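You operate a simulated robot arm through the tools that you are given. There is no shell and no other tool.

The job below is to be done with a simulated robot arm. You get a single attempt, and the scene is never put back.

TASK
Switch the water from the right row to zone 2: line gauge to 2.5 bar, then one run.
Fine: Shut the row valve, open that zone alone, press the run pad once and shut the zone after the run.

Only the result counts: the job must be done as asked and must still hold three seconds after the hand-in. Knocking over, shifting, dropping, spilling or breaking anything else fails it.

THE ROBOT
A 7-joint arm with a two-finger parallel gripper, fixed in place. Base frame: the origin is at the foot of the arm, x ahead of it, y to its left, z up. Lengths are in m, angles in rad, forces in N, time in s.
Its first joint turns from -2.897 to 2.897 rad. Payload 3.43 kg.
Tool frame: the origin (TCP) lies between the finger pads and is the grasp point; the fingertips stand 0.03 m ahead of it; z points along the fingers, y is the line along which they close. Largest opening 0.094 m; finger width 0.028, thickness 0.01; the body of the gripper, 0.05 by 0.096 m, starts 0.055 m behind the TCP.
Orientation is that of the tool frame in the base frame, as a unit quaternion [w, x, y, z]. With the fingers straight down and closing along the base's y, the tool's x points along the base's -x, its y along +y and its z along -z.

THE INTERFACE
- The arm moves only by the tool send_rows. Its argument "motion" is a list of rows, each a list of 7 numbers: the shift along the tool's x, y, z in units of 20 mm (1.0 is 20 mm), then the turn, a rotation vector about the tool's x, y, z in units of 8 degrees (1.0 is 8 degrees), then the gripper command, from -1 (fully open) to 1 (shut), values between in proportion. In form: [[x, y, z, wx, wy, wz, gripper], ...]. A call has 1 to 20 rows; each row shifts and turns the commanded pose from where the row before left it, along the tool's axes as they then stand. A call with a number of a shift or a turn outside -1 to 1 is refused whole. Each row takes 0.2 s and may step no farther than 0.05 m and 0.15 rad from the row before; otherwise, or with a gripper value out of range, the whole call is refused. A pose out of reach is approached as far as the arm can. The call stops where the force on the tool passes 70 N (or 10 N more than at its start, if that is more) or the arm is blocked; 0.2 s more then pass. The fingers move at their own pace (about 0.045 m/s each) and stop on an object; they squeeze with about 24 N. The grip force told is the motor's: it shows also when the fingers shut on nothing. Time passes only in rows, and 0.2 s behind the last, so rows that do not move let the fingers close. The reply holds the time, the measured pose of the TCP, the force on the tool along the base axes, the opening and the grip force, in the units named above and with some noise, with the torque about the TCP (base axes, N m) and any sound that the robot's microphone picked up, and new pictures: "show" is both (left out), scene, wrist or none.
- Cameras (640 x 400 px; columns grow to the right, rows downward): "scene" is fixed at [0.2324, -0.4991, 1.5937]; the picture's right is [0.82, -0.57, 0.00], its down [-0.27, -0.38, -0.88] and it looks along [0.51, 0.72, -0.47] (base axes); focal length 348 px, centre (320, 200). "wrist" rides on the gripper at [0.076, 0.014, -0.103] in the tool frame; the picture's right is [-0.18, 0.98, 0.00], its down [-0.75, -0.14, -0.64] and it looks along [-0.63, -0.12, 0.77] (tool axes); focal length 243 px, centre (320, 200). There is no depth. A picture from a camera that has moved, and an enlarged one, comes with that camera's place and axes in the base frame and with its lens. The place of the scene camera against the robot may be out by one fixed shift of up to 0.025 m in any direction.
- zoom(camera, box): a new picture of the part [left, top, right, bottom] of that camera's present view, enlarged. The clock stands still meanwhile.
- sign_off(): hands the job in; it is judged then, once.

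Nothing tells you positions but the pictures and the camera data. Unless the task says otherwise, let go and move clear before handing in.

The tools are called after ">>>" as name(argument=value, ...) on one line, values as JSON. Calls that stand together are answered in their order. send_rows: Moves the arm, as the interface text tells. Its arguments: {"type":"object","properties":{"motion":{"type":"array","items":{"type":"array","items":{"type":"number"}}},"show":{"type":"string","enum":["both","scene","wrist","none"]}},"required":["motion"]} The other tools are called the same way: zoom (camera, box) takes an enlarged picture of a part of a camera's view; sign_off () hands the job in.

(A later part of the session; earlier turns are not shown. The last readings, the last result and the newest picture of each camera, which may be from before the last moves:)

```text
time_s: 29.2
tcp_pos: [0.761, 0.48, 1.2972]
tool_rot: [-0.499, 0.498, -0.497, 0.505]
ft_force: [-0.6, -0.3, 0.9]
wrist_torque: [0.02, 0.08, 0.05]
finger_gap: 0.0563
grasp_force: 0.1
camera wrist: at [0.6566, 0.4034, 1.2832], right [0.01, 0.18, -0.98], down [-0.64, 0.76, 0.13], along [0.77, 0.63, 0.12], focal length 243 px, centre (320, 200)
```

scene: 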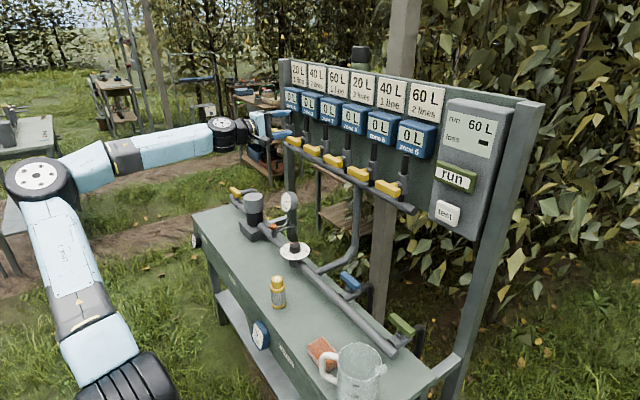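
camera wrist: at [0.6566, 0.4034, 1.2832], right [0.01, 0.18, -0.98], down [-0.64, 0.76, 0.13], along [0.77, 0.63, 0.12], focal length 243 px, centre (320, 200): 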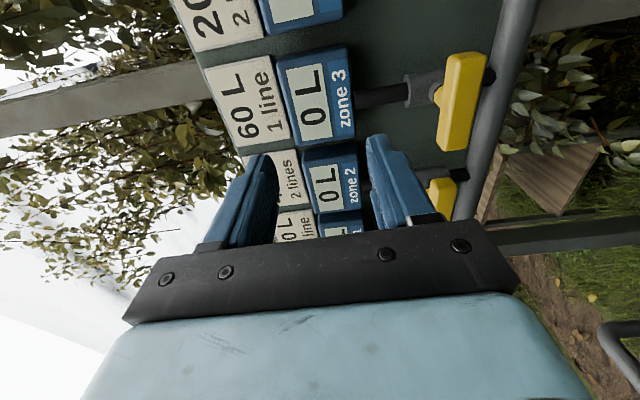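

The tool is now level, pointing at the board. I'll move in front of zone 2 at a safe stand-off and look.

>>> send_rows(motion=[[-0.925, 0.7, 0, 0, 0, 0, -0.2], [-0.925, 0.7, 0, 0, 0, 0, -0.2], [-0.925, 0.7, 0, 0, 0, 0, -0.2], [-0.925, 0.7, 0, 0, 0, 0, -0.2], [-0.925, 0.7, 0, 0, 0, 0, -0.2], [-0.925, 0.7, 0, 0, 0, 0, -0.2], [-0.925, 0.7, 0, 0, 0, 0, -0.2], [-0.925, 0.7, 0, 0, 0, 0, -0.2], [-0.925, 0.7, 0, 0, 0, 0, -0.2], [-0.925, 0.7, 0, 0, 0, 0, -0.2]])

>>> zoom(camera="wrist", box=[240, 40, 480, 190])

>>> zoom(camera="scene", box=[220, 80, 340, 180])

```text
time_s: 31.4
tcp_pos: [0.762, 0.6639, 1.1571]
tool_rot: [-0.498, 0.499, -0.498, 0.505]
ft_force: [0.5, -1.5, 1.1]
wrist_torque: [0.01, -0.01, -0.01]
finger_gap: 0.0564
grasp_force: 0.0
camera wrist: at [0.6586, 0.5883, 1.142], right [0.01, 0.18, -0.98], down [-0.64, 0.76, 0.13], along [0.77, 0.63, 0.12], focal length 243 px, centre (320, 200)
```

scene: 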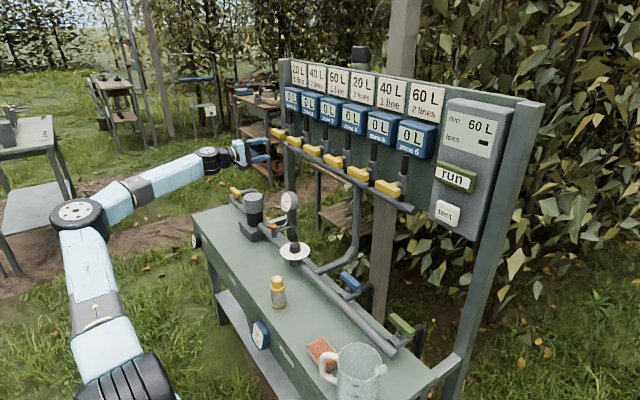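
wrist: 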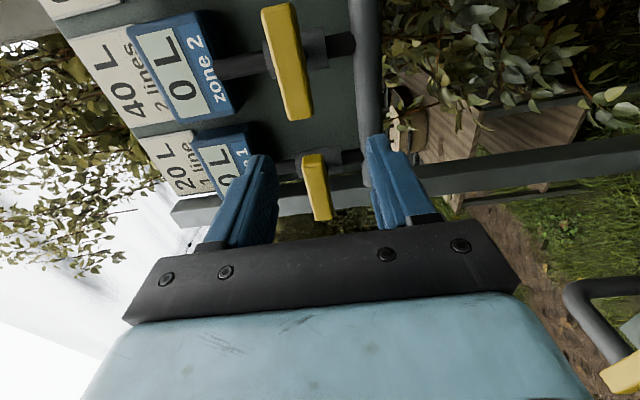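

```text
2.67 times, centred on (360, 115) of wrist
camera zoom: at [0.6586, 0.5883, 1.142], right [0.01, 0.18, -0.98], down [-0.64, 0.76, 0.13], along [0.77, 0.63, 0.12], focal length 647 px, centre (213, 427)
```

zoom: 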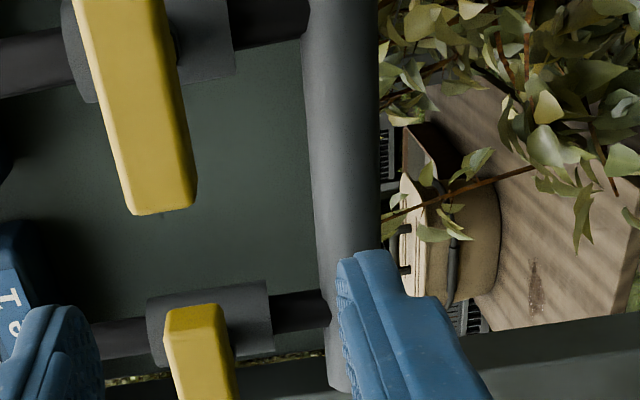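

```text
4.00 times, centred on (280, 130) of scene
camera zoom: at [0.2324, -0.4991, 1.5937], right [0.82, -0.57, 0.0], down [-0.27, -0.38, -0.88], along [0.51, 0.72, -0.47], focal length 1393 px, centre (480, 480)
```

zoom: 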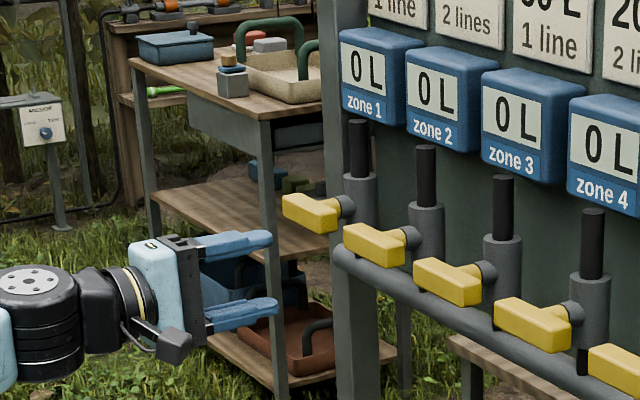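

Combining the views, the zone 2 lever front is at about x=0.87–0.88, y≈0.625, z≈1.176. I'll move closer to refine that.

>>> send_rows(motion=[[0.65, -0.3, 0.8, 0, 0, 0, -0.2], [0.65, -0.3, 0.8, 0, 0, 0, -0.2], [0.65, -0.3, 0.8, 0, 0, 0, -0.2]])

>>> zoom(camera="wrist", box=[240, 20, 480, 170])

>>> zoom(camera="scene", box=[240, 110, 320, 160])

```text
time_s: 32.2
tcp_pos: [0.8084, 0.626, 1.1749]
tool_rot: [-0.498, 0.499, -0.498, 0.505]
ft_force: [-0.2, 0.5, -0.5]
wrist_torque: [-0.02, 0.01, -0.05]
finger_gap: 0.0564
grasp_force: 0.1
camera wrist: at [0.7048, 0.5501, 1.1597], right [0.01, 0.18, -0.98], down [-0.64, 0.76, 0.13], along [0.77, 0.63, 0.12], focal length 243 px, centre (320, 200)
```

scene: 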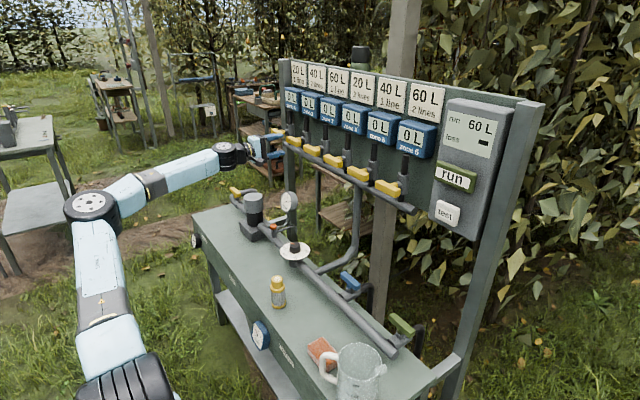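
wrist: 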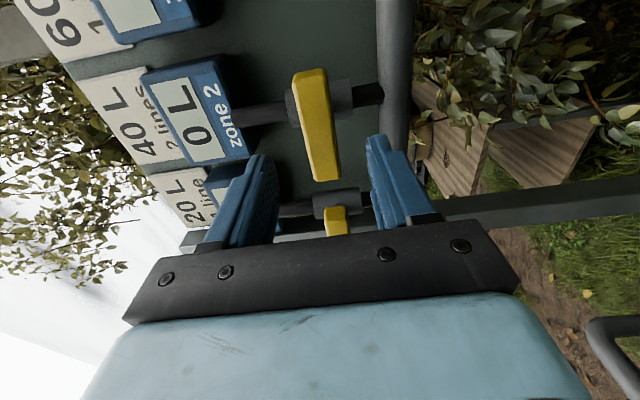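

```text
2.67 times, centred on (360, 95) of wrist
camera zoom: at [0.7048, 0.5501, 1.1597], right [0.01, 0.18, -0.98], down [-0.64, 0.76, 0.13], along [0.77, 0.63, 0.12], focal length 647 px, centre (213, 480)
```

zoom: 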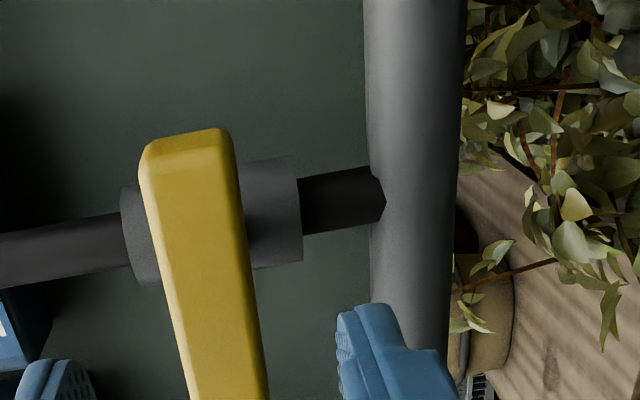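

```text
8.00 times, centred on (280, 135) of scene
camera zoom: at [0.2324, -0.4991, 1.5937], right [0.82, -0.57, 0.0], down [-0.27, -0.38, -0.88], along [0.51, 0.72, -0.47], focal length 2785 px, centre (640, 720)
```

zoom: 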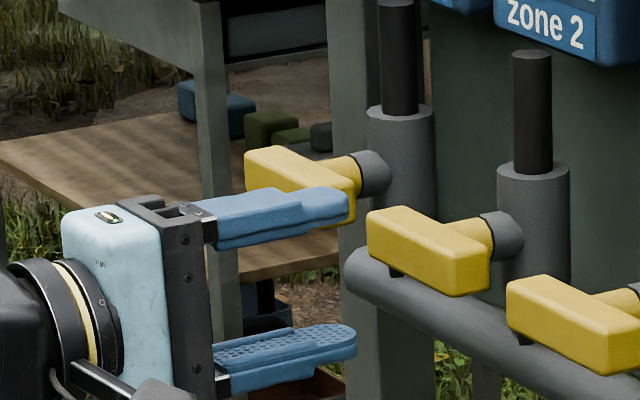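

Refined: lever front at about (0.883, 0.629, 1.176). I'll advance to straddle the bar.

>>> send_rows(motion=[[-0.04, -0.02, 0.8, 0, 0, 0, -0.2], [-0.04, -0.02, 0.8, 0, 0, 0, -0.2], [-0.04, -0.02, 0.8, 0, 0, 0, -0.2], [-0.04, 0, 0.7, 0, 0, 0, -0.2]])

>>> zoom(camera="wrist", box=[220, 70, 460, 220])

>>> zoom(camera="scene", box=[240, 110, 320, 160])

```text
time_s: 33.2
tcp_pos: [0.8718, 0.6293, 1.175]
tool_rot: [-0.499, 0.499, -0.497, 0.505]
ft_force: [-0.2, 0.6, -0.2]
wrist_torque: [0.0, 0.03, 0.02]
finger_gap: 0.0567
grasp_force: 0.1
camera wrist: at [0.7683, 0.553, 1.1608], right [0.01, 0.18, -0.98], down [-0.64, 0.76, 0.13], along [0.77, 0.63, 0.12], focal length 243 px, centre (320, 200)
```

scene: 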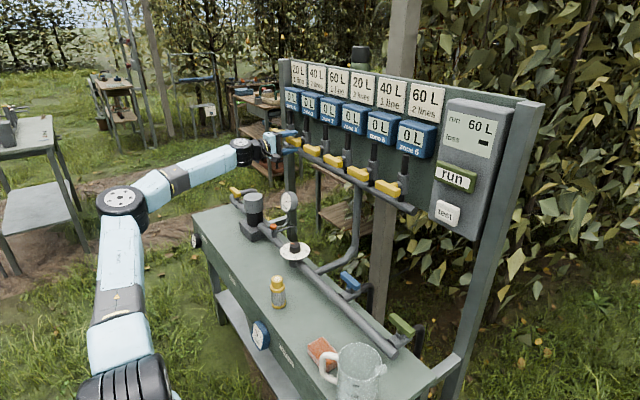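
wrist: 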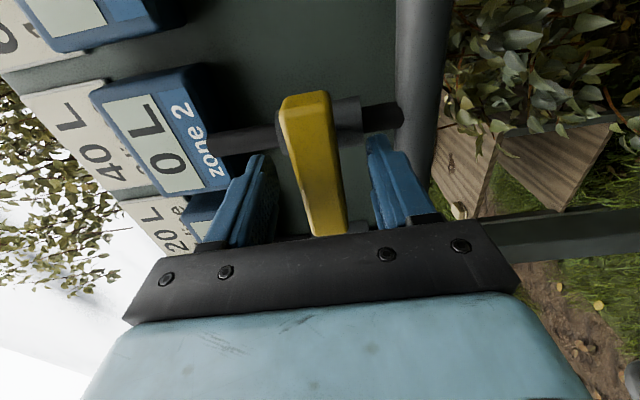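

```text
2.67 times, centred on (340, 145) of wrist
camera zoom: at [0.7683, 0.553, 1.1608], right [0.01, 0.18, -0.98], down [-0.64, 0.76, 0.13], along [0.77, 0.63, 0.12], focal length 647 px, centre (267, 347)
```

zoom: 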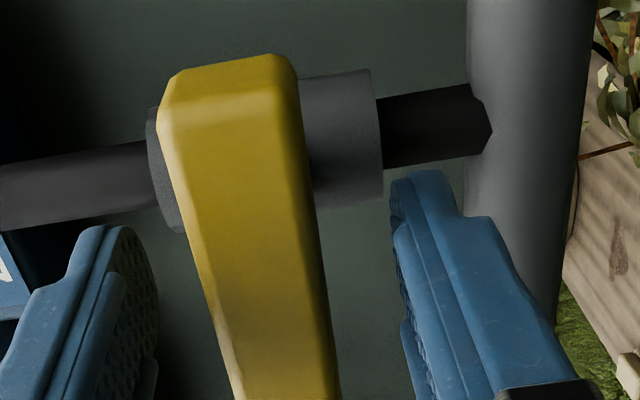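

```text
8.00 times, centred on (280, 135) of scene
camera zoom: at [0.2324, -0.4991, 1.5937], right [0.82, -0.57, 0.0], down [-0.27, -0.38, -0.88], along [0.51, 0.72, -0.47], focal length 2785 px, centre (640, 720)
```

zoom: 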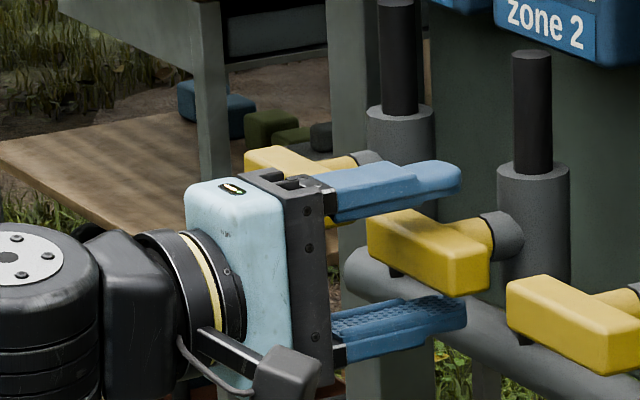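

The bar is between the fingers. I'll grip it and test a small twist.

>>> send_rows(motion=[[0, 0, 0, 0, 0, 0, 1], [0, 0, 0, 0, 0, 0, 1], [0, 0, 0, 0, 0, 0, 1], [0, 0, 0, 0, 0, 0, 1], [0, 0, 0, 0, 0, 0.6, 1], [0, 0, 0, 0, 0, 0.6, 1]])

>>> zoom(camera="scene", box=[240, 110, 320, 160])

```text
time_s: 34.6
tcp_pos: [0.873, 0.629, 1.1754]
tool_rot: [0.54, -0.455, 0.537, -0.461]
ft_force: [-2.6, -1.3, -2.0]
wrist_torque: [-1.72, -0.07, -0.02]
finger_gap: 0.0319
grasp_force: 44.8
camera wrist: at [0.7688, 0.5563, 1.1482], right [0.01, 0.34, -0.94], down [-0.64, 0.72, 0.26], along [0.77, 0.6, 0.22], focal length 243 px, centre (320, 200)
```

scene: 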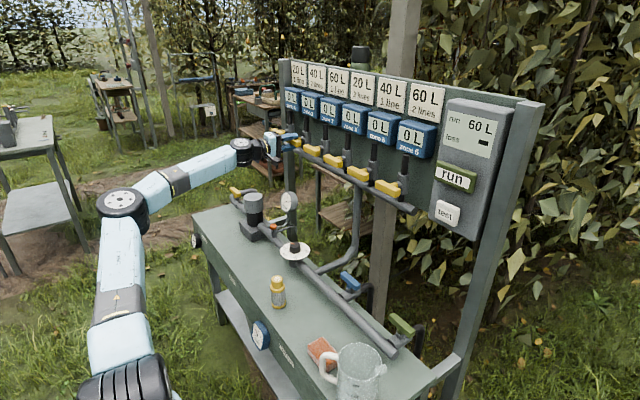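
wrist: 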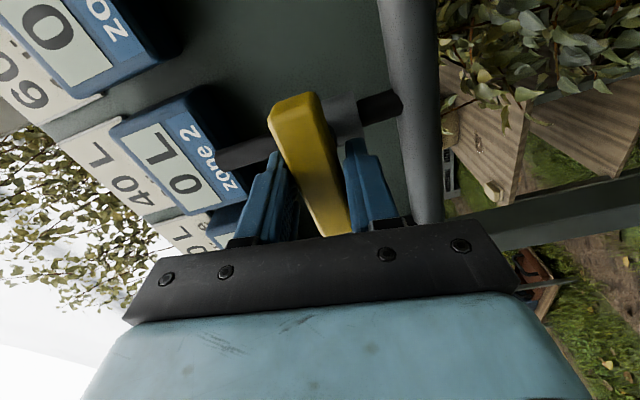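

```text
8.00 times, centred on (280, 135) of scene
camera zoom: at [0.2324, -0.4991, 1.5937], right [0.82, -0.57, 0.0], down [-0.27, -0.38, -0.88], along [0.51, 0.72, -0.47], focal length 2785 px, centre (640, 720)
```

zoom: 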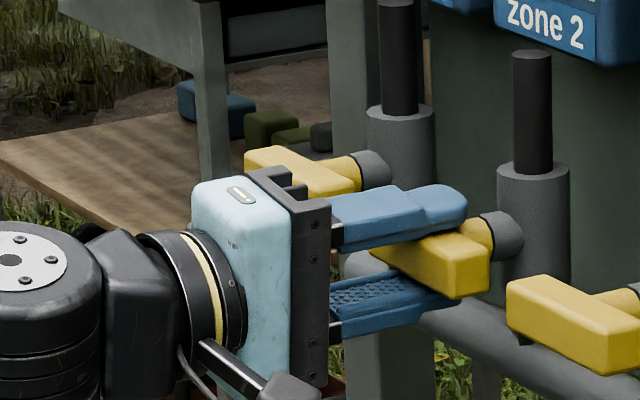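

That direction meets a stop: the torque rose and the bar didn't follow. I'll turn the other way.

>>> send_rows(motion=[[0, 0, 0, 0, 0, -0.6, 1], [0, 0, 0, 0, 0, -0.6, 1], [0, 0, 0, 0, 0, -0.8, 1], [0, 0, 0, 0, 0, -0.8, 1]])

>>> zoom(camera="scene", box=[240, 110, 320, 160])

```text
time_s: 35.6
tcp_pos: [0.8725, 0.6288, 1.1742]
tool_rot: [-0.439, 0.552, -0.439, 0.557]
ft_force: [-6.6, -1.4, -14.5]
wrist_torque: [0.02, 0.32, 1.17]
finger_gap: 0.0285
grasp_force: 45.7
camera wrist: at [0.7686, 0.5516, 1.1778], right [0.01, -0.05, -1.0], down [-0.64, 0.77, -0.04], along [0.77, 0.64, -0.03], focal length 243 px, centre (320, 200)
```

scene: 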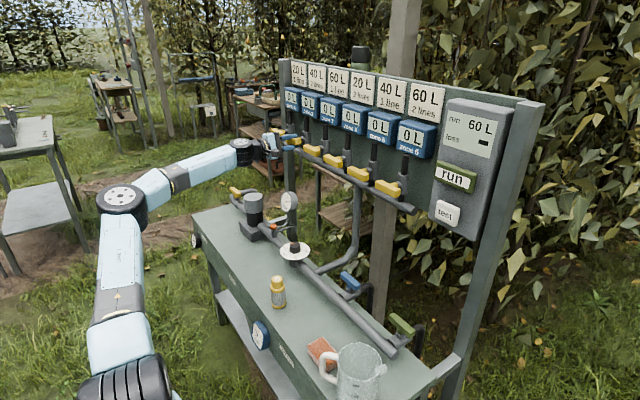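
wrist: 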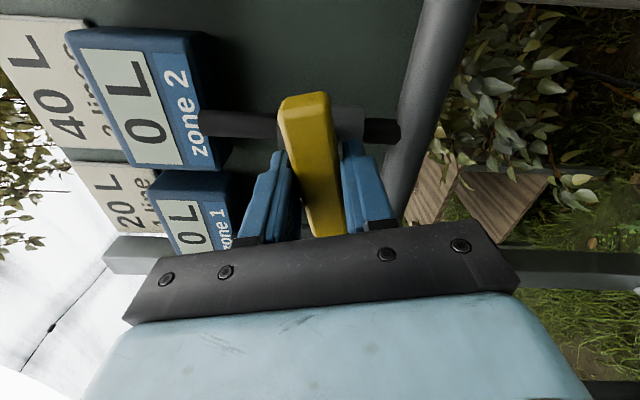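

```text
8.00 times, centred on (280, 135) of scene
camera zoom: at [0.2324, -0.4991, 1.5937], right [0.82, -0.57, 0.0], down [-0.27, -0.38, -0.88], along [0.51, 0.72, -0.47], focal length 2785 px, centre (640, 720)
```

zoom: 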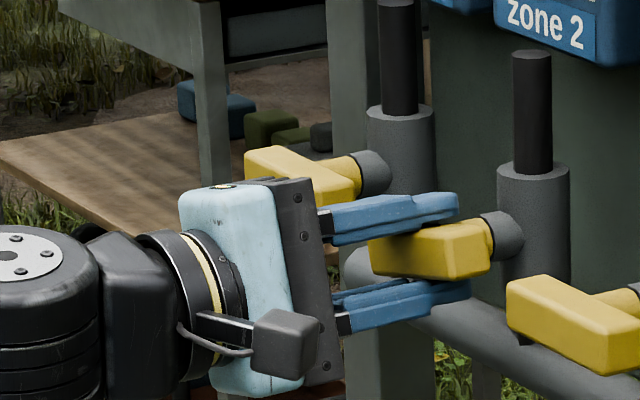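

The lever turns counter-clockwise, as seen from the robot. I'll continue to 90°.

>>> send_rows(motion=[[0, 0, 0, 0, 0, -1, 1], [0, 0, 0, 0, 0, -1, 1], [0, 0, 0, 0, 0, -1, 1], [0, 0, 0, 0, 0, -1, 1], [0, 0, 0, 0, 0, -1, 1]], show="wrist")

```text
time_s: 36.8
tcp_pos: [0.8724, 0.6273, 1.1745]
tool_rot: [-0.221, 0.669, -0.224, 0.673]
ft_force: [-27.1, -14.3, -38.9]
wrist_torque: [0.06, 0.29, 0.01]
finger_gap: 0.0286
grasp_force: 45.1
camera wrist: at [0.7685, 0.5717, 1.226], right [0.0, -0.68, -0.73], down [-0.64, 0.57, -0.52], along [0.77, 0.47, -0.43], focal length 243 px, centre (320, 200)
```

wrist: 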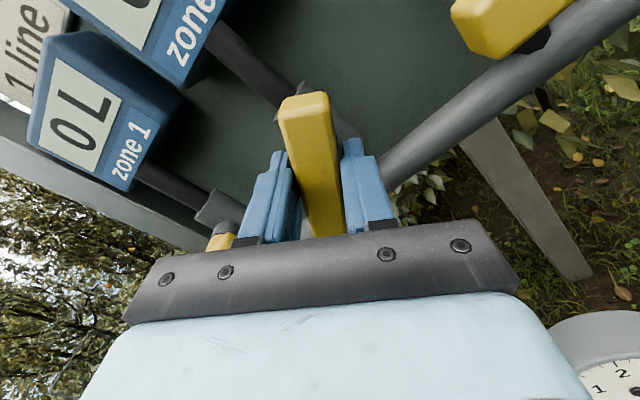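

The side force is building because my pivot is slightly off the lever's. I'll ease the pose toward the pull and check.

>>> send_rows(motion=[[-0.09, 0.13, -0.1, 0, 0, 0, 1], [0, 0, 0, 0, 0, 0, 1]], show="none")

```text
time_s: 37.4
tcp_pos: [0.8724, 0.628, 1.1739]
tool_rot: [-0.224, 0.668, -0.222, 0.674]
ft_force: [31.5, 22.7, 2.2]
wrist_torque: [-0.02, 0.43, 0.24]
finger_gap: 0.0286
grasp_force: 45.3
```

>>> send_rows(motion=[[-0.018, -0.024, 0.05, 0, 0, 0, 1], [0, 0, 0, 0, 0, -1, 1], [0, 0, 0, 0, 0, -1, 1]], show="none")

```text
time_s: 38.2
tcp_pos: [0.8726, 0.6271, 1.1744]
tool_rot: [-0.126, 0.693, -0.129, 0.698]
ft_force: [26.2, 18.0, 15.8]
wrist_torque: [-0.01, 0.46, 0.11]
finger_gap: 0.0285
grasp_force: 45.5
```

>>> send_rows(motion=[[0, 0, 0.03, 0, 0, -1, 1], [0, 0, 0.02, 0, 0, -1, 1], [0, 0, 0, 0, 0, -0.65, 1], [0, 0, 0, 0, 0, 0, 1]])

>>> zoom(camera="scene", box=[240, 100, 320, 160])

>>> zoom(camera="scene", box=[260, 185, 330, 255])

```text
time_s: 39.2
tcp_pos: [0.8726, 0.6272, 1.1729]
tool_rot: [0.005, 0.705, 0.001, 0.71]
ft_force: [16.7, 12.8, 22.2]
wrist_torque: [0.43, -0.14, -0.02]
finger_gap: 0.0285
grasp_force: 44.8
camera wrist: at [0.7682, 0.6139, 1.249], right [0.0, -0.98, -0.18], down [-0.64, 0.14, -0.76], along [0.77, 0.11, -0.63], focal length 243 px, centre (320, 200)
```

scene: 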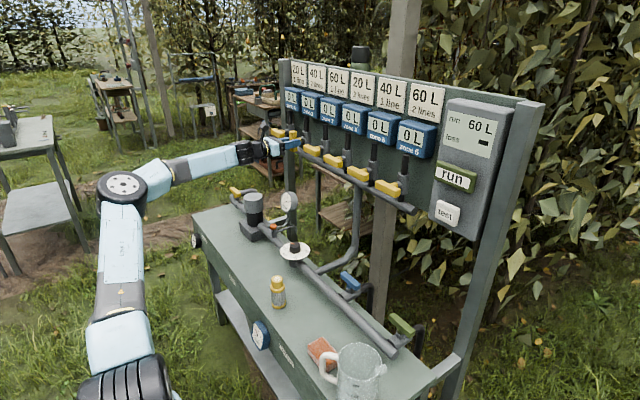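
wrist: 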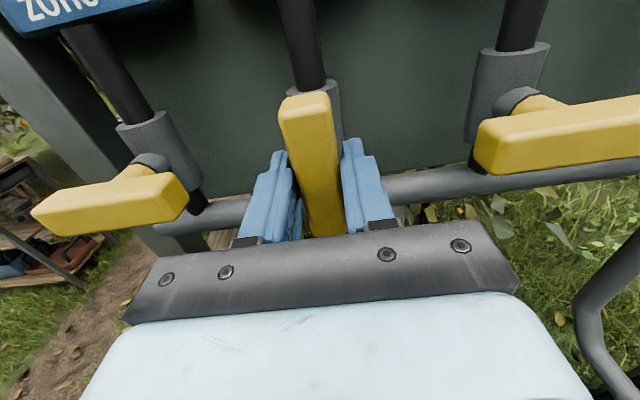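

```text
6.67 times, centred on (280, 130) of scene
camera zoom: at [0.2324, -0.4991, 1.5937], right [0.82, -0.57, 0.0], down [-0.27, -0.38, -0.88], along [0.51, 0.72, -0.47], focal length 2321 px, centre (587, 667)
```

zoom: 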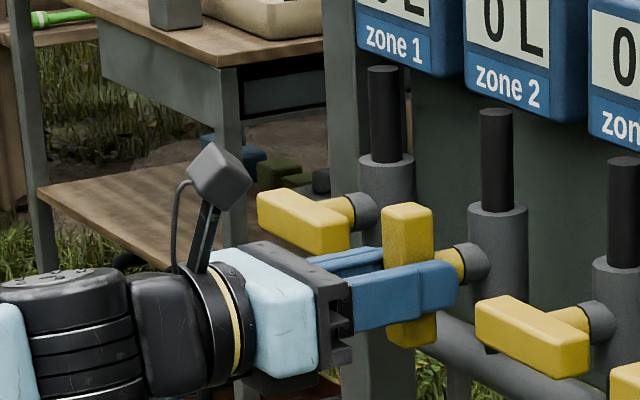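

```text
5.71 times, centred on (295, 220) of scene
camera zoom: at [0.2324, -0.4991, 1.5937], right [0.82, -0.57, 0.0], down [-0.27, -0.38, -0.88], along [0.51, 0.72, -0.47], focal length 1990 px, centre (463, 86)
```

zoom: 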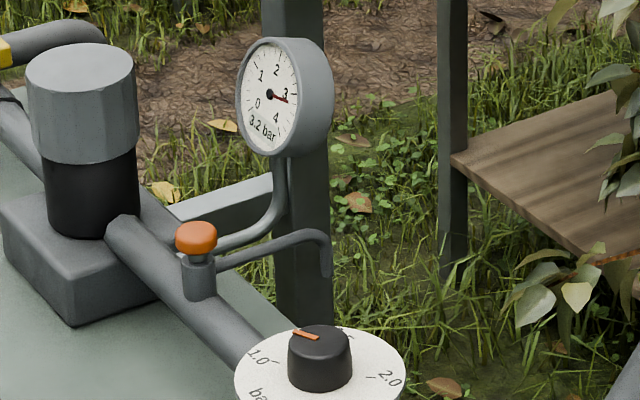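

Zone 2's lever is now vertical, so open. The gauge still shows 3.2 with the dial near 1.1. I'll release, back off and look the board over.

>>> send_rows(motion=[[0, 0, 0, 0, 0, 0, -0.2], [0, 0, 0, 0, 0, 0, -0.2], [0, 0, -1, 0, 0, 0, -0.2], [0, 0, -1, 0, 0, 0, -0.2], [0, 0, -1, 0, 0, 0, -0.2], [0, 0, -1, 0, 0, 0, -0.2], [0, 0, -1, 0, 0, 0, -0.2], [0, 0, -1, 0, 0, 0, -0.2], [0, 0, -1, 0, 0, 0, -0.2]])

>>> zoom(camera="scene", box=[240, 100, 320, 160])

>>> zoom(camera="wrist", box=[240, 120, 480, 270])

```text
time_s: 41.2
tcp_pos: [0.7318, 0.6261, 1.1711]
tool_rot: [0.005, 0.705, 0.0, 0.71]
ft_force: [0.9, -0.1, -1.0]
wrist_torque: [0.05, -0.01, 0.04]
finger_gap: 0.0562
grasp_force: 0.0
camera wrist: at [0.6277, 0.6132, 1.2472], right [0.0, -0.98, -0.18], down [-0.64, 0.14, -0.76], along [0.77, 0.11, -0.63], focal length 243 px, centre (320, 200)
```

scene: 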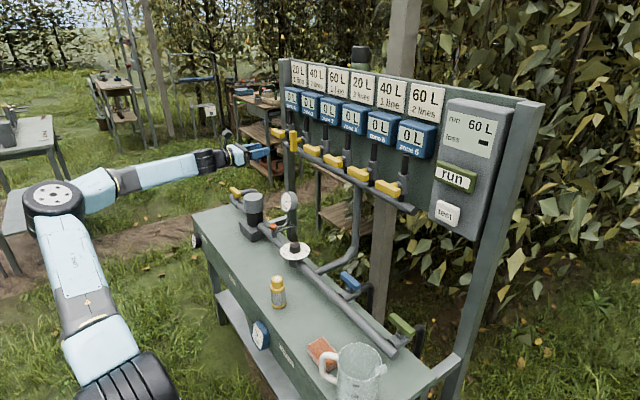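
wrist: 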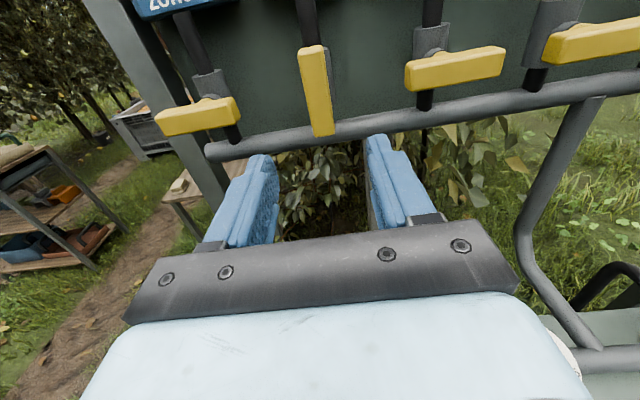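

```text
6.67 times, centred on (280, 130) of scene
camera zoom: at [0.2324, -0.4991, 1.5937], right [0.82, -0.57, 0.0], down [-0.27, -0.38, -0.88], along [0.51, 0.72, -0.47], focal length 2321 px, centre (587, 667)
```

zoom: 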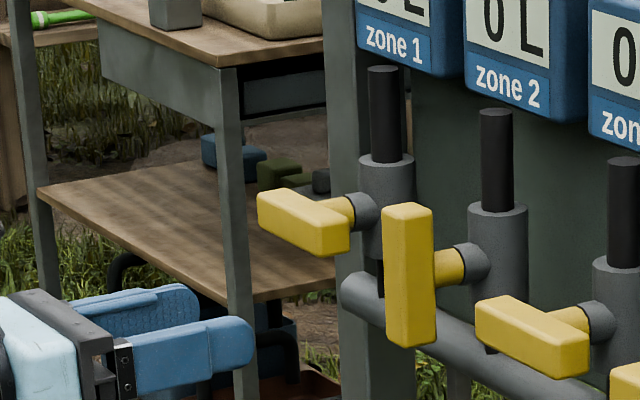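

```text
2.67 times, centred on (360, 195) of wrist
camera zoom: at [0.6277, 0.6132, 1.2472], right [0.0, -0.98, -0.18], down [-0.64, 0.14, -0.76], along [0.77, 0.11, -0.63], focal length 647 px, centre (213, 213)
```

zoom: 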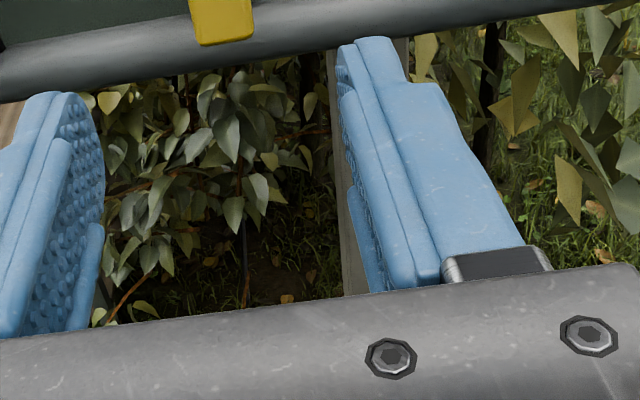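

Zone 2 is open and the others are across, so shut. Next I'll bring the tool down-facing over the dial.

>>> send_rows(motion=[[0, 1, 0, 0, -1, 0, -0.2], [0, 1, 0, 0, -1, 0, -0.2], [0, 1, 0, 0, -1, 0, -0.2], [0, 1, 0, 0, -1, 0, -0.2], [0, 1, 0, 0, -1, 0, -0.2], [0, 1, 0, 0, -1, 0, -0.2], [0, 1, 0, 0, -1, 0, -0.2], [0, 1, 0, 0, -1, 0, -0.2], [0, 1, 0, 0, -1, 0, -0.2], [0, 1, 0, 0, -1, 0, -0.2], [0, 0.4, 0, 0, -1, 0, -0.2], [0, 0, 0, 0, -0.25, 0, -0.2]])

```text
time_s: 43.8
tcp_pos: [0.7316, 0.4193, 1.1741]
tool_rot: [0.004, 1.0, -0.002, 0.002]
ft_force: [-0.8, 0.7, -0.9]
wrist_torque: [0.02, 0.03, 0.0]
finger_gap: 0.0565
grasp_force: 0.0
camera wrist: at [0.8067, 0.4053, 1.277], right [-0.19, -0.98, 0.01], down [-0.76, 0.15, 0.64], along [-0.63, 0.12, -0.77], focal length 243 px, centre (320, 200)
```

scene: 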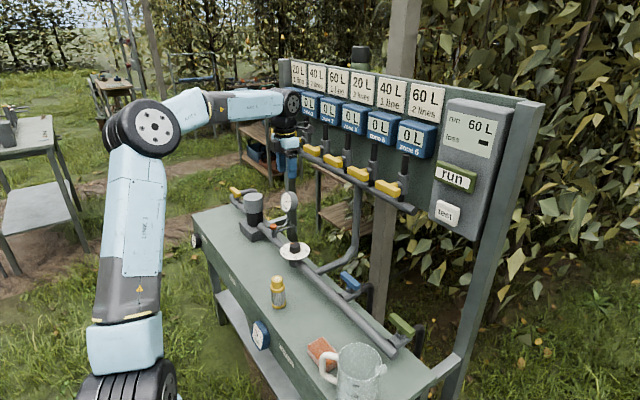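
wrist: 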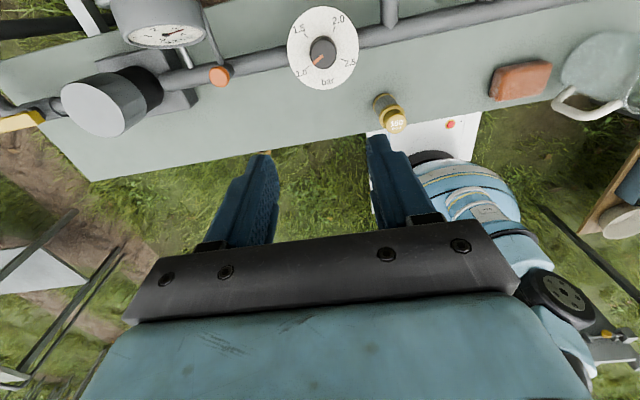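

>>> zoom(camera="wrist", box=[270, 0, 390, 100])

>>> zoom(camera="wrist", box=[100, 0, 260, 100])

```text
4.00 times, centred on (330, 50) of wrist
camera zoom: at [0.8067, 0.4053, 1.277], right [-0.19, -0.98, 0.01], down [-0.76, 0.15, 0.64], along [-0.63, 0.12, -0.77], focal length 970 px, centre (280, 800)
```

zoom: 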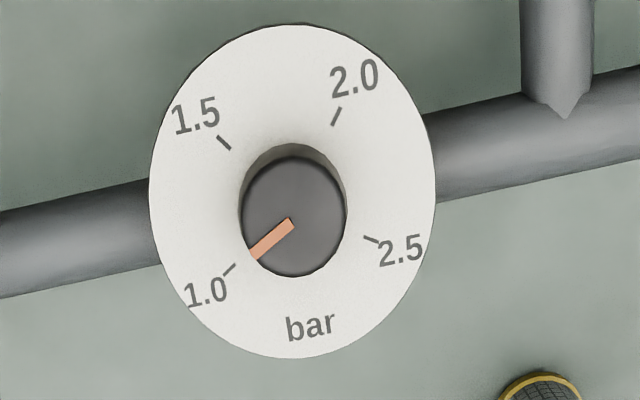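

```text
4.00 times, centred on (180, 50) of wrist
camera zoom: at [0.8067, 0.4053, 1.277], right [-0.19, -0.98, 0.01], down [-0.76, 0.15, 0.64], along [-0.63, 0.12, -0.77], focal length 970 px, centre (880, 800)
```

zoom: 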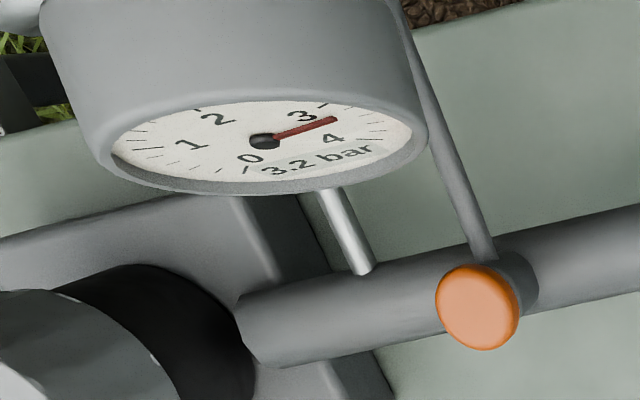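

The dial pointer is at exactly 1.0 and the scale runs clockwise to 2.5. I put the knob top at about (0.743, 0.411, 0.862), with a diameter of about 39 mm. I'll move over it.

>>> send_rows(motion=[[0.071, 0.05, 0.94, 0, 0, 0, -0.6], [0.071, 0.05, 0.94, 0, 0, 0, -0.6], [0.071, 0.05, 0.94, 0, 0, 0, -0.6], [0.071, 0.05, 0.94, 0, 0, 0, -0.6], [0.071, 0.05, 0.94, 0, 0, 0, -0.6], [0.071, 0.05, 0.94, 0, 0, 0, -0.6], [0.071, 0.05, 0.94, 0, 0, 0, -0.6], [0.071, 0.05, 0.94, 0, 0, 0, -0.6]])

>>> zoom(camera="wrist", box=[240, 30, 400, 150])

>>> zoom(camera="scene", box=[250, 180, 350, 280])

```text
time_s: 45.6
tcp_pos: [0.7442, 0.4087, 1.0225]
tool_rot: [0.004, 1.0, -0.003, 0.003]
ft_force: [-1.1, -0.5, 0.3]
wrist_torque: [-0.02, 0.0, 0.0]
finger_gap: 0.0752
grasp_force: 0.1
camera wrist: at [0.8178, 0.3954, 1.1269], right [-0.19, -0.98, 0.01], down [-0.76, 0.15, 0.64], along [-0.62, 0.12, -0.77], focal length 243 px, centre (320, 200)
```

scene: 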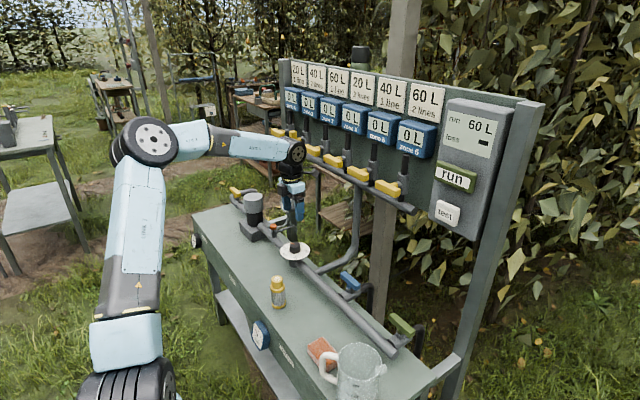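
wrist: 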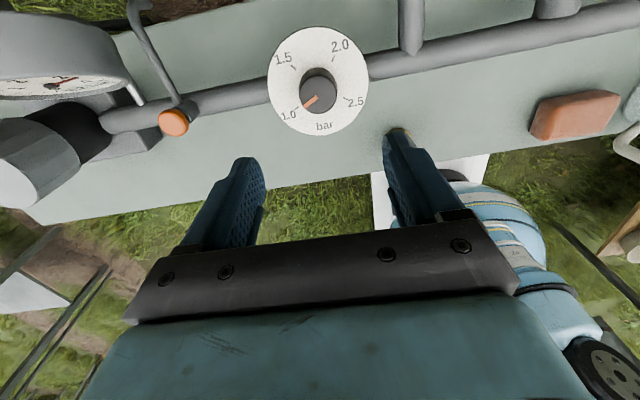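

```text
3.33 times, centred on (320, 90) of wrist
camera zoom: at [0.8178, 0.3954, 1.1269], right [-0.19, -0.98, 0.01], down [-0.76, 0.15, 0.64], along [-0.62, 0.12, -0.77], focal length 809 px, centre (320, 567)
```

zoom: 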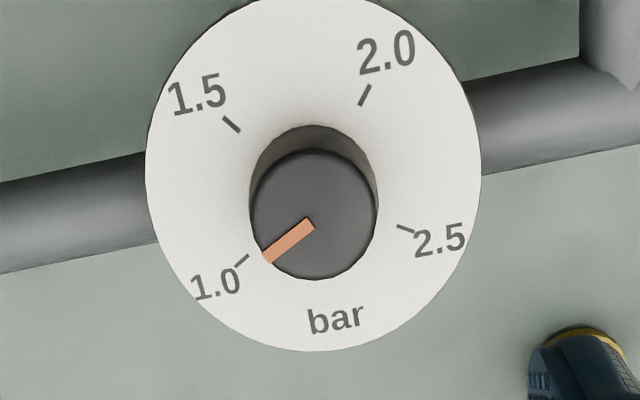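

```text
4.00 times, centred on (300, 230) of scene
camera zoom: at [0.2324, -0.4991, 1.5937], right [0.82, -0.57, 0.0], down [-0.27, -0.38, -0.88], along [0.51, 0.72, -0.47], focal length 1393 px, centre (400, 80)
```

zoom: 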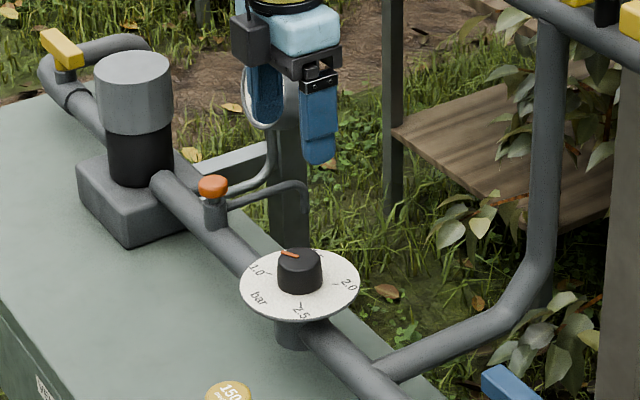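

Refined knob top: (0.742, 0.4115, 0.852), with the plate near z=0.805. I'll descend and grip it.

>>> send_rows(motion=[[-0.011, -0.017, 0.94, 0, 0, 0, -0.6], [-0.011, -0.017, 0.94, 0, 0, 0, -0.6], [-0.011, -0.017, 0.94, 0, 0, 0, -0.6], [-0.011, -0.017, 0.94, 0, 0, 0, -0.6], [-0.011, -0.017, 0.94, 0, 0, 0, -0.6], [-0.011, -0.017, 0.94, 0, 0, 0, -0.6], [-0.011, -0.017, 0.94, 0, 0, 0, -0.6], [-0.011, -0.017, 0.94, 0, 0, 0, -0.6], [-0.011, -0.017, 0.9, 0, 0, 0, -0.6]])

>>> zoom(camera="scene", box=[250, 180, 350, 280])

```text
time_s: 47.6
tcp_pos: [0.7425, 0.4126, 0.8706]
tool_rot: [0.0, 1.0, -0.003, 0.007]
ft_force: [-23.5, -3.4, 31.1]
wrist_torque: [-1.25, 1.08, -0.88]
finger_gap: 0.077
grasp_force: 1.7
stopped in row 9: the force on the tool passed its limit at 102 N (the readings are from after the stop); the commanded pose is now the measured one
camera wrist: at [0.8174, 0.3995, 0.9744], right [-0.19, -0.98, 0.0], down [-0.76, 0.14, 0.63], along [-0.62, 0.12, -0.78], focal length 243 px, centre (320, 200)
```

scene: 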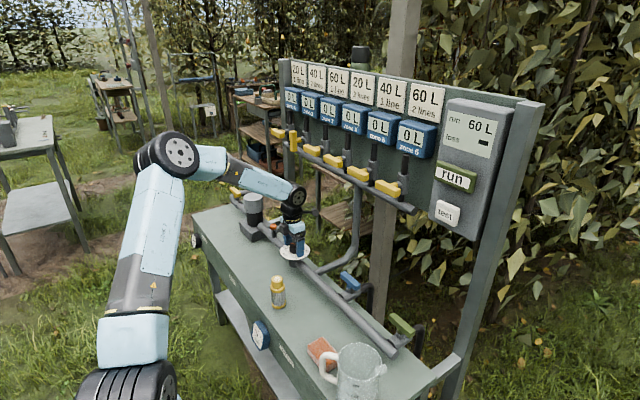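
wrist: 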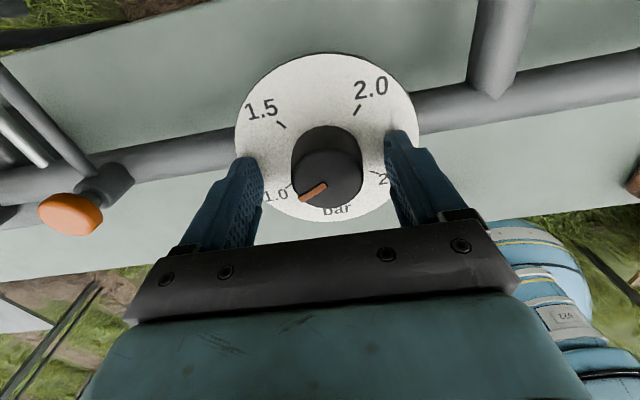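

```text
4.00 times, centred on (300, 230) of scene
camera zoom: at [0.2324, -0.4991, 1.5937], right [0.82, -0.57, 0.0], down [-0.27, -0.38, -0.88], along [0.51, 0.72, -0.47], focal length 1393 px, centre (400, 80)
```

zoom: 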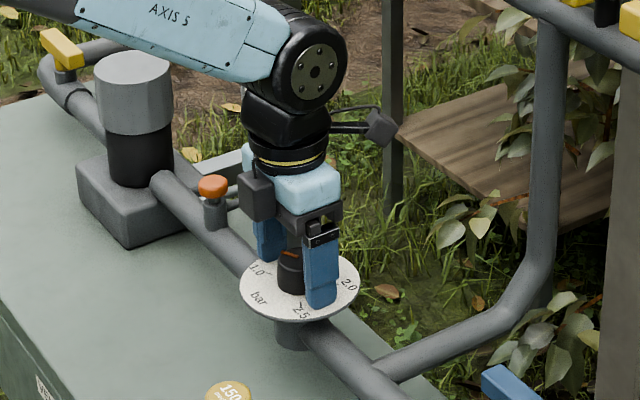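

The fingertips touched the plate, so it sits higher than I estimated, at z≈0.84. I'll lift a few mm and then close on the knob.

>>> send_rows(motion=[[0, 0, -0.3, 0, 0, 0, -0.6], [0, 0, 0, 0, 0, 0, -0.6]], show="none")

>>> zoom(camera="wrist", box=[220, 40, 440, 230])

```text
time_s: 48.2
tcp_pos: [0.7472, 0.4129, 0.8733]
tool_rot: [0.0, 1.0, -0.003, 0.008]
ft_force: [-0.1, -0.3, -0.4]
wrist_torque: [0.01, 0.04, 0.0]
finger_gap: 0.0754
grasp_force: 0.0
```

```text
2.11 times, centred on (330, 135) of wrist
camera zoom: at [0.82, 0.3991, 0.977], right [-0.19, -0.98, 0.0], down [-0.76, 0.15, 0.63], along [-0.62, 0.12, -0.78], focal length 511 px, centre (299, 337)
```

zoom: 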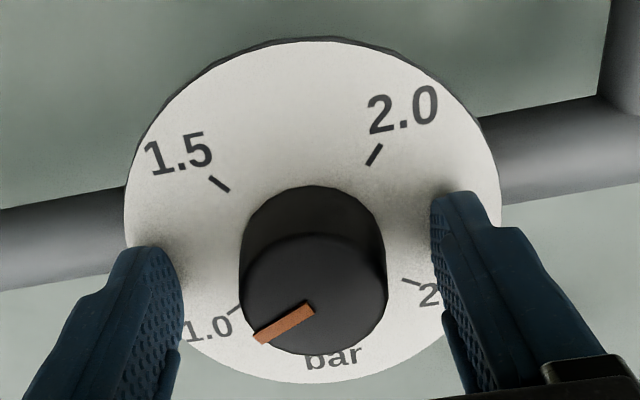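

>>> send_rows(motion=[[-0.16, 0.12, 0.0, 0, 0, 0, -0.6], [0, 0, 0, 0, 0, 0, 1], [0, 0, 0, 0, 0, 0, 1], [0, 0, 0, 0, 0, 0, 1], [0, 0, 0, 0, 0, 0, 1]], show="wrist")

```text
time_s: 49.4
tcp_pos: [0.7433, 0.4089, 0.8736]
tool_rot: [0.001, 1.0, -0.003, 0.007]
ft_force: [-1.4, -13.4, -0.2]
wrist_torque: [-0.75, 0.02, -0.03]
finger_gap: 0.0413
grasp_force: 44.3
camera wrist: at [0.8169, 0.3955, 0.9774], right [-0.19, -0.98, 0.0], down [-0.76, 0.15, 0.63], along [-0.62, 0.12, -0.78], focal length 243 px, centre (320, 200)
```

wrist: 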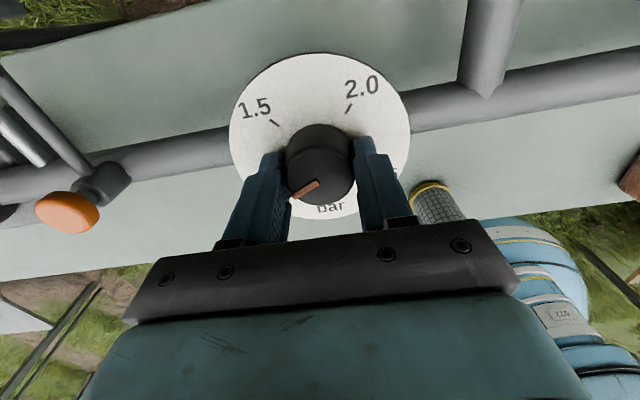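

Gripped. I'll turn clockwise 40° and check the gauge response.

>>> send_rows(motion=[[0, 0.03, 0, 0, 0, 1, 1], [0, 0, 0, 0, 0, 1, 1], [0, 0, 0, 0, 0, 1, 1], [0, 0, 0, 0, 0, 1, 1], [0, 0, 0, 0, 0, 1, 1], [0, 0, 0, 0, 0, 0, 1]])

>>> zoom(camera="scene", box=[250, 180, 350, 280])

```text
time_s: 50.8
tcp_pos: [0.7426, 0.4103, 0.8734]
tool_rot: [-0.004, 0.939, -0.345, 0.007]
ft_force: [8.9, -2.2, 3.2]
wrist_torque: [-0.5, -0.83, 0.0]
finger_gap: 0.0411
grasp_force: 44.6
camera wrist: at [0.7898, 0.3507, 0.9773], right [-0.78, -0.63, -0.01], down [-0.49, 0.6, 0.64], along [-0.39, 0.5, -0.77], focal length 243 px, centre (320, 200)
```

scene: 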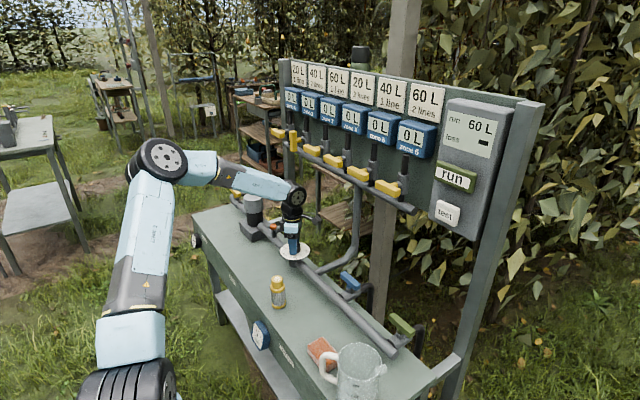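
wrist: 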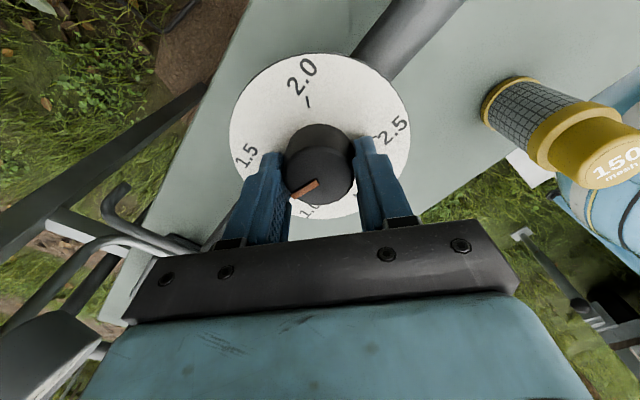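

```text
4.00 times, centred on (300, 230) of scene
camera zoom: at [0.2324, -0.4991, 1.5937], right [0.82, -0.57, 0.0], down [-0.27, -0.38, -0.88], along [0.51, 0.72, -0.47], focal length 1393 px, centre (400, 80)
```

zoom: 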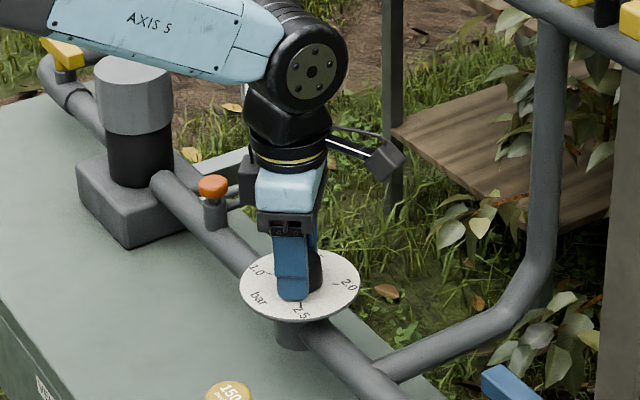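

The knob turns with the gripper. I'll carry on clockwise toward 2.5 and check the dial against the pointer.

>>> send_rows(motion=[[0, 0, 0, 0, 0, 1, 1], [0, 0, 0, 0, 0, 1, 1], [0, 0, 0, 0, 0, 1, 1], [0, 0, 0, 0, 0, 1, 1], [0, 0, 0, 0, 0, 1, 1], [0, 0, 0, 0, 0, 1, 1], [0, 0, 0, 0, 0, 1, 1], [0, 0, 0, 0, 0, 1, 1], [0, 0, 0, 0, 0, 1, 1], [0, 0, 0, 0, 0, 1, 1], [0, 0, 0, 0, 0, 1, 1], [0, 0, 0, 0, 0, 1, 1], [0, 0, 0, 0, 0, 1, 1], [0, 0, 0, 0, 0, 1, 1], [0, 0, 0, 0, 0, 0, 1]])

>>> zoom(camera="scene", box=[250, 180, 350, 280])

```text
time_s: 54.0
tcp_pos: [0.7431, 0.4097, 0.8737]
tool_rot: [0.007, -0.239, 0.971, -0.003]
ft_force: [33.8, -10.4, 10.9]
wrist_torque: [-0.46, -1.57, -0.01]
finger_gap: 0.041
grasp_force: 45.3
camera wrist: at [0.667, 0.3871, 0.9746], right [-0.29, 0.96, -0.01], down [0.72, 0.22, 0.65], along [0.62, 0.19, -0.76], focal length 243 px, centre (320, 200)
```

scene: 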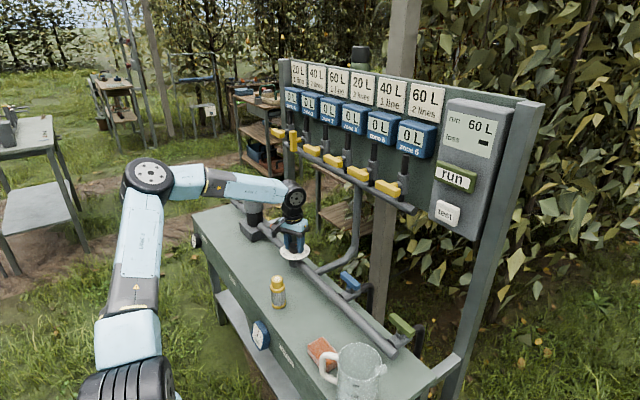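
wrist: 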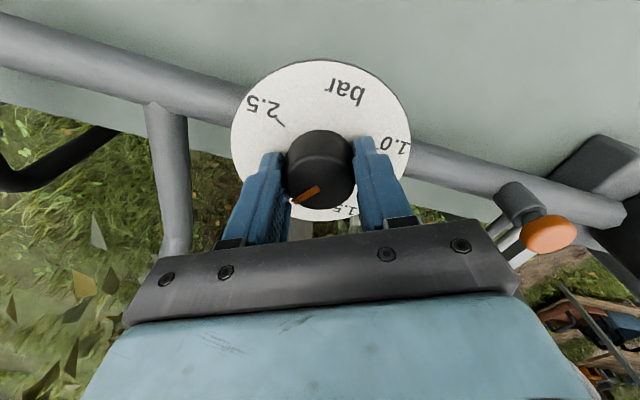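

```text
4.00 times, centred on (300, 230) of scene
camera zoom: at [0.2324, -0.4991, 1.5937], right [0.82, -0.57, 0.0], down [-0.27, -0.38, -0.88], along [0.51, 0.72, -0.47], focal length 1393 px, centre (400, 80)
```

zoom: 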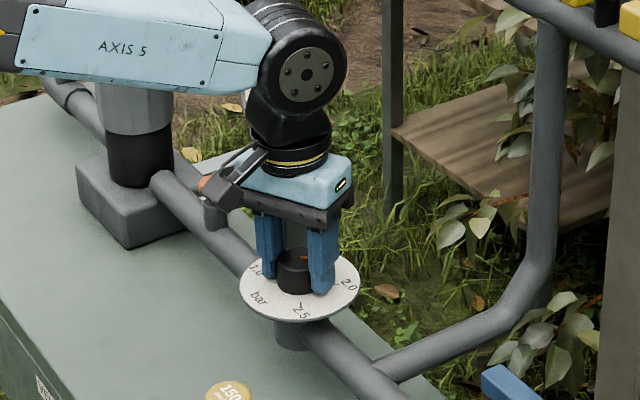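

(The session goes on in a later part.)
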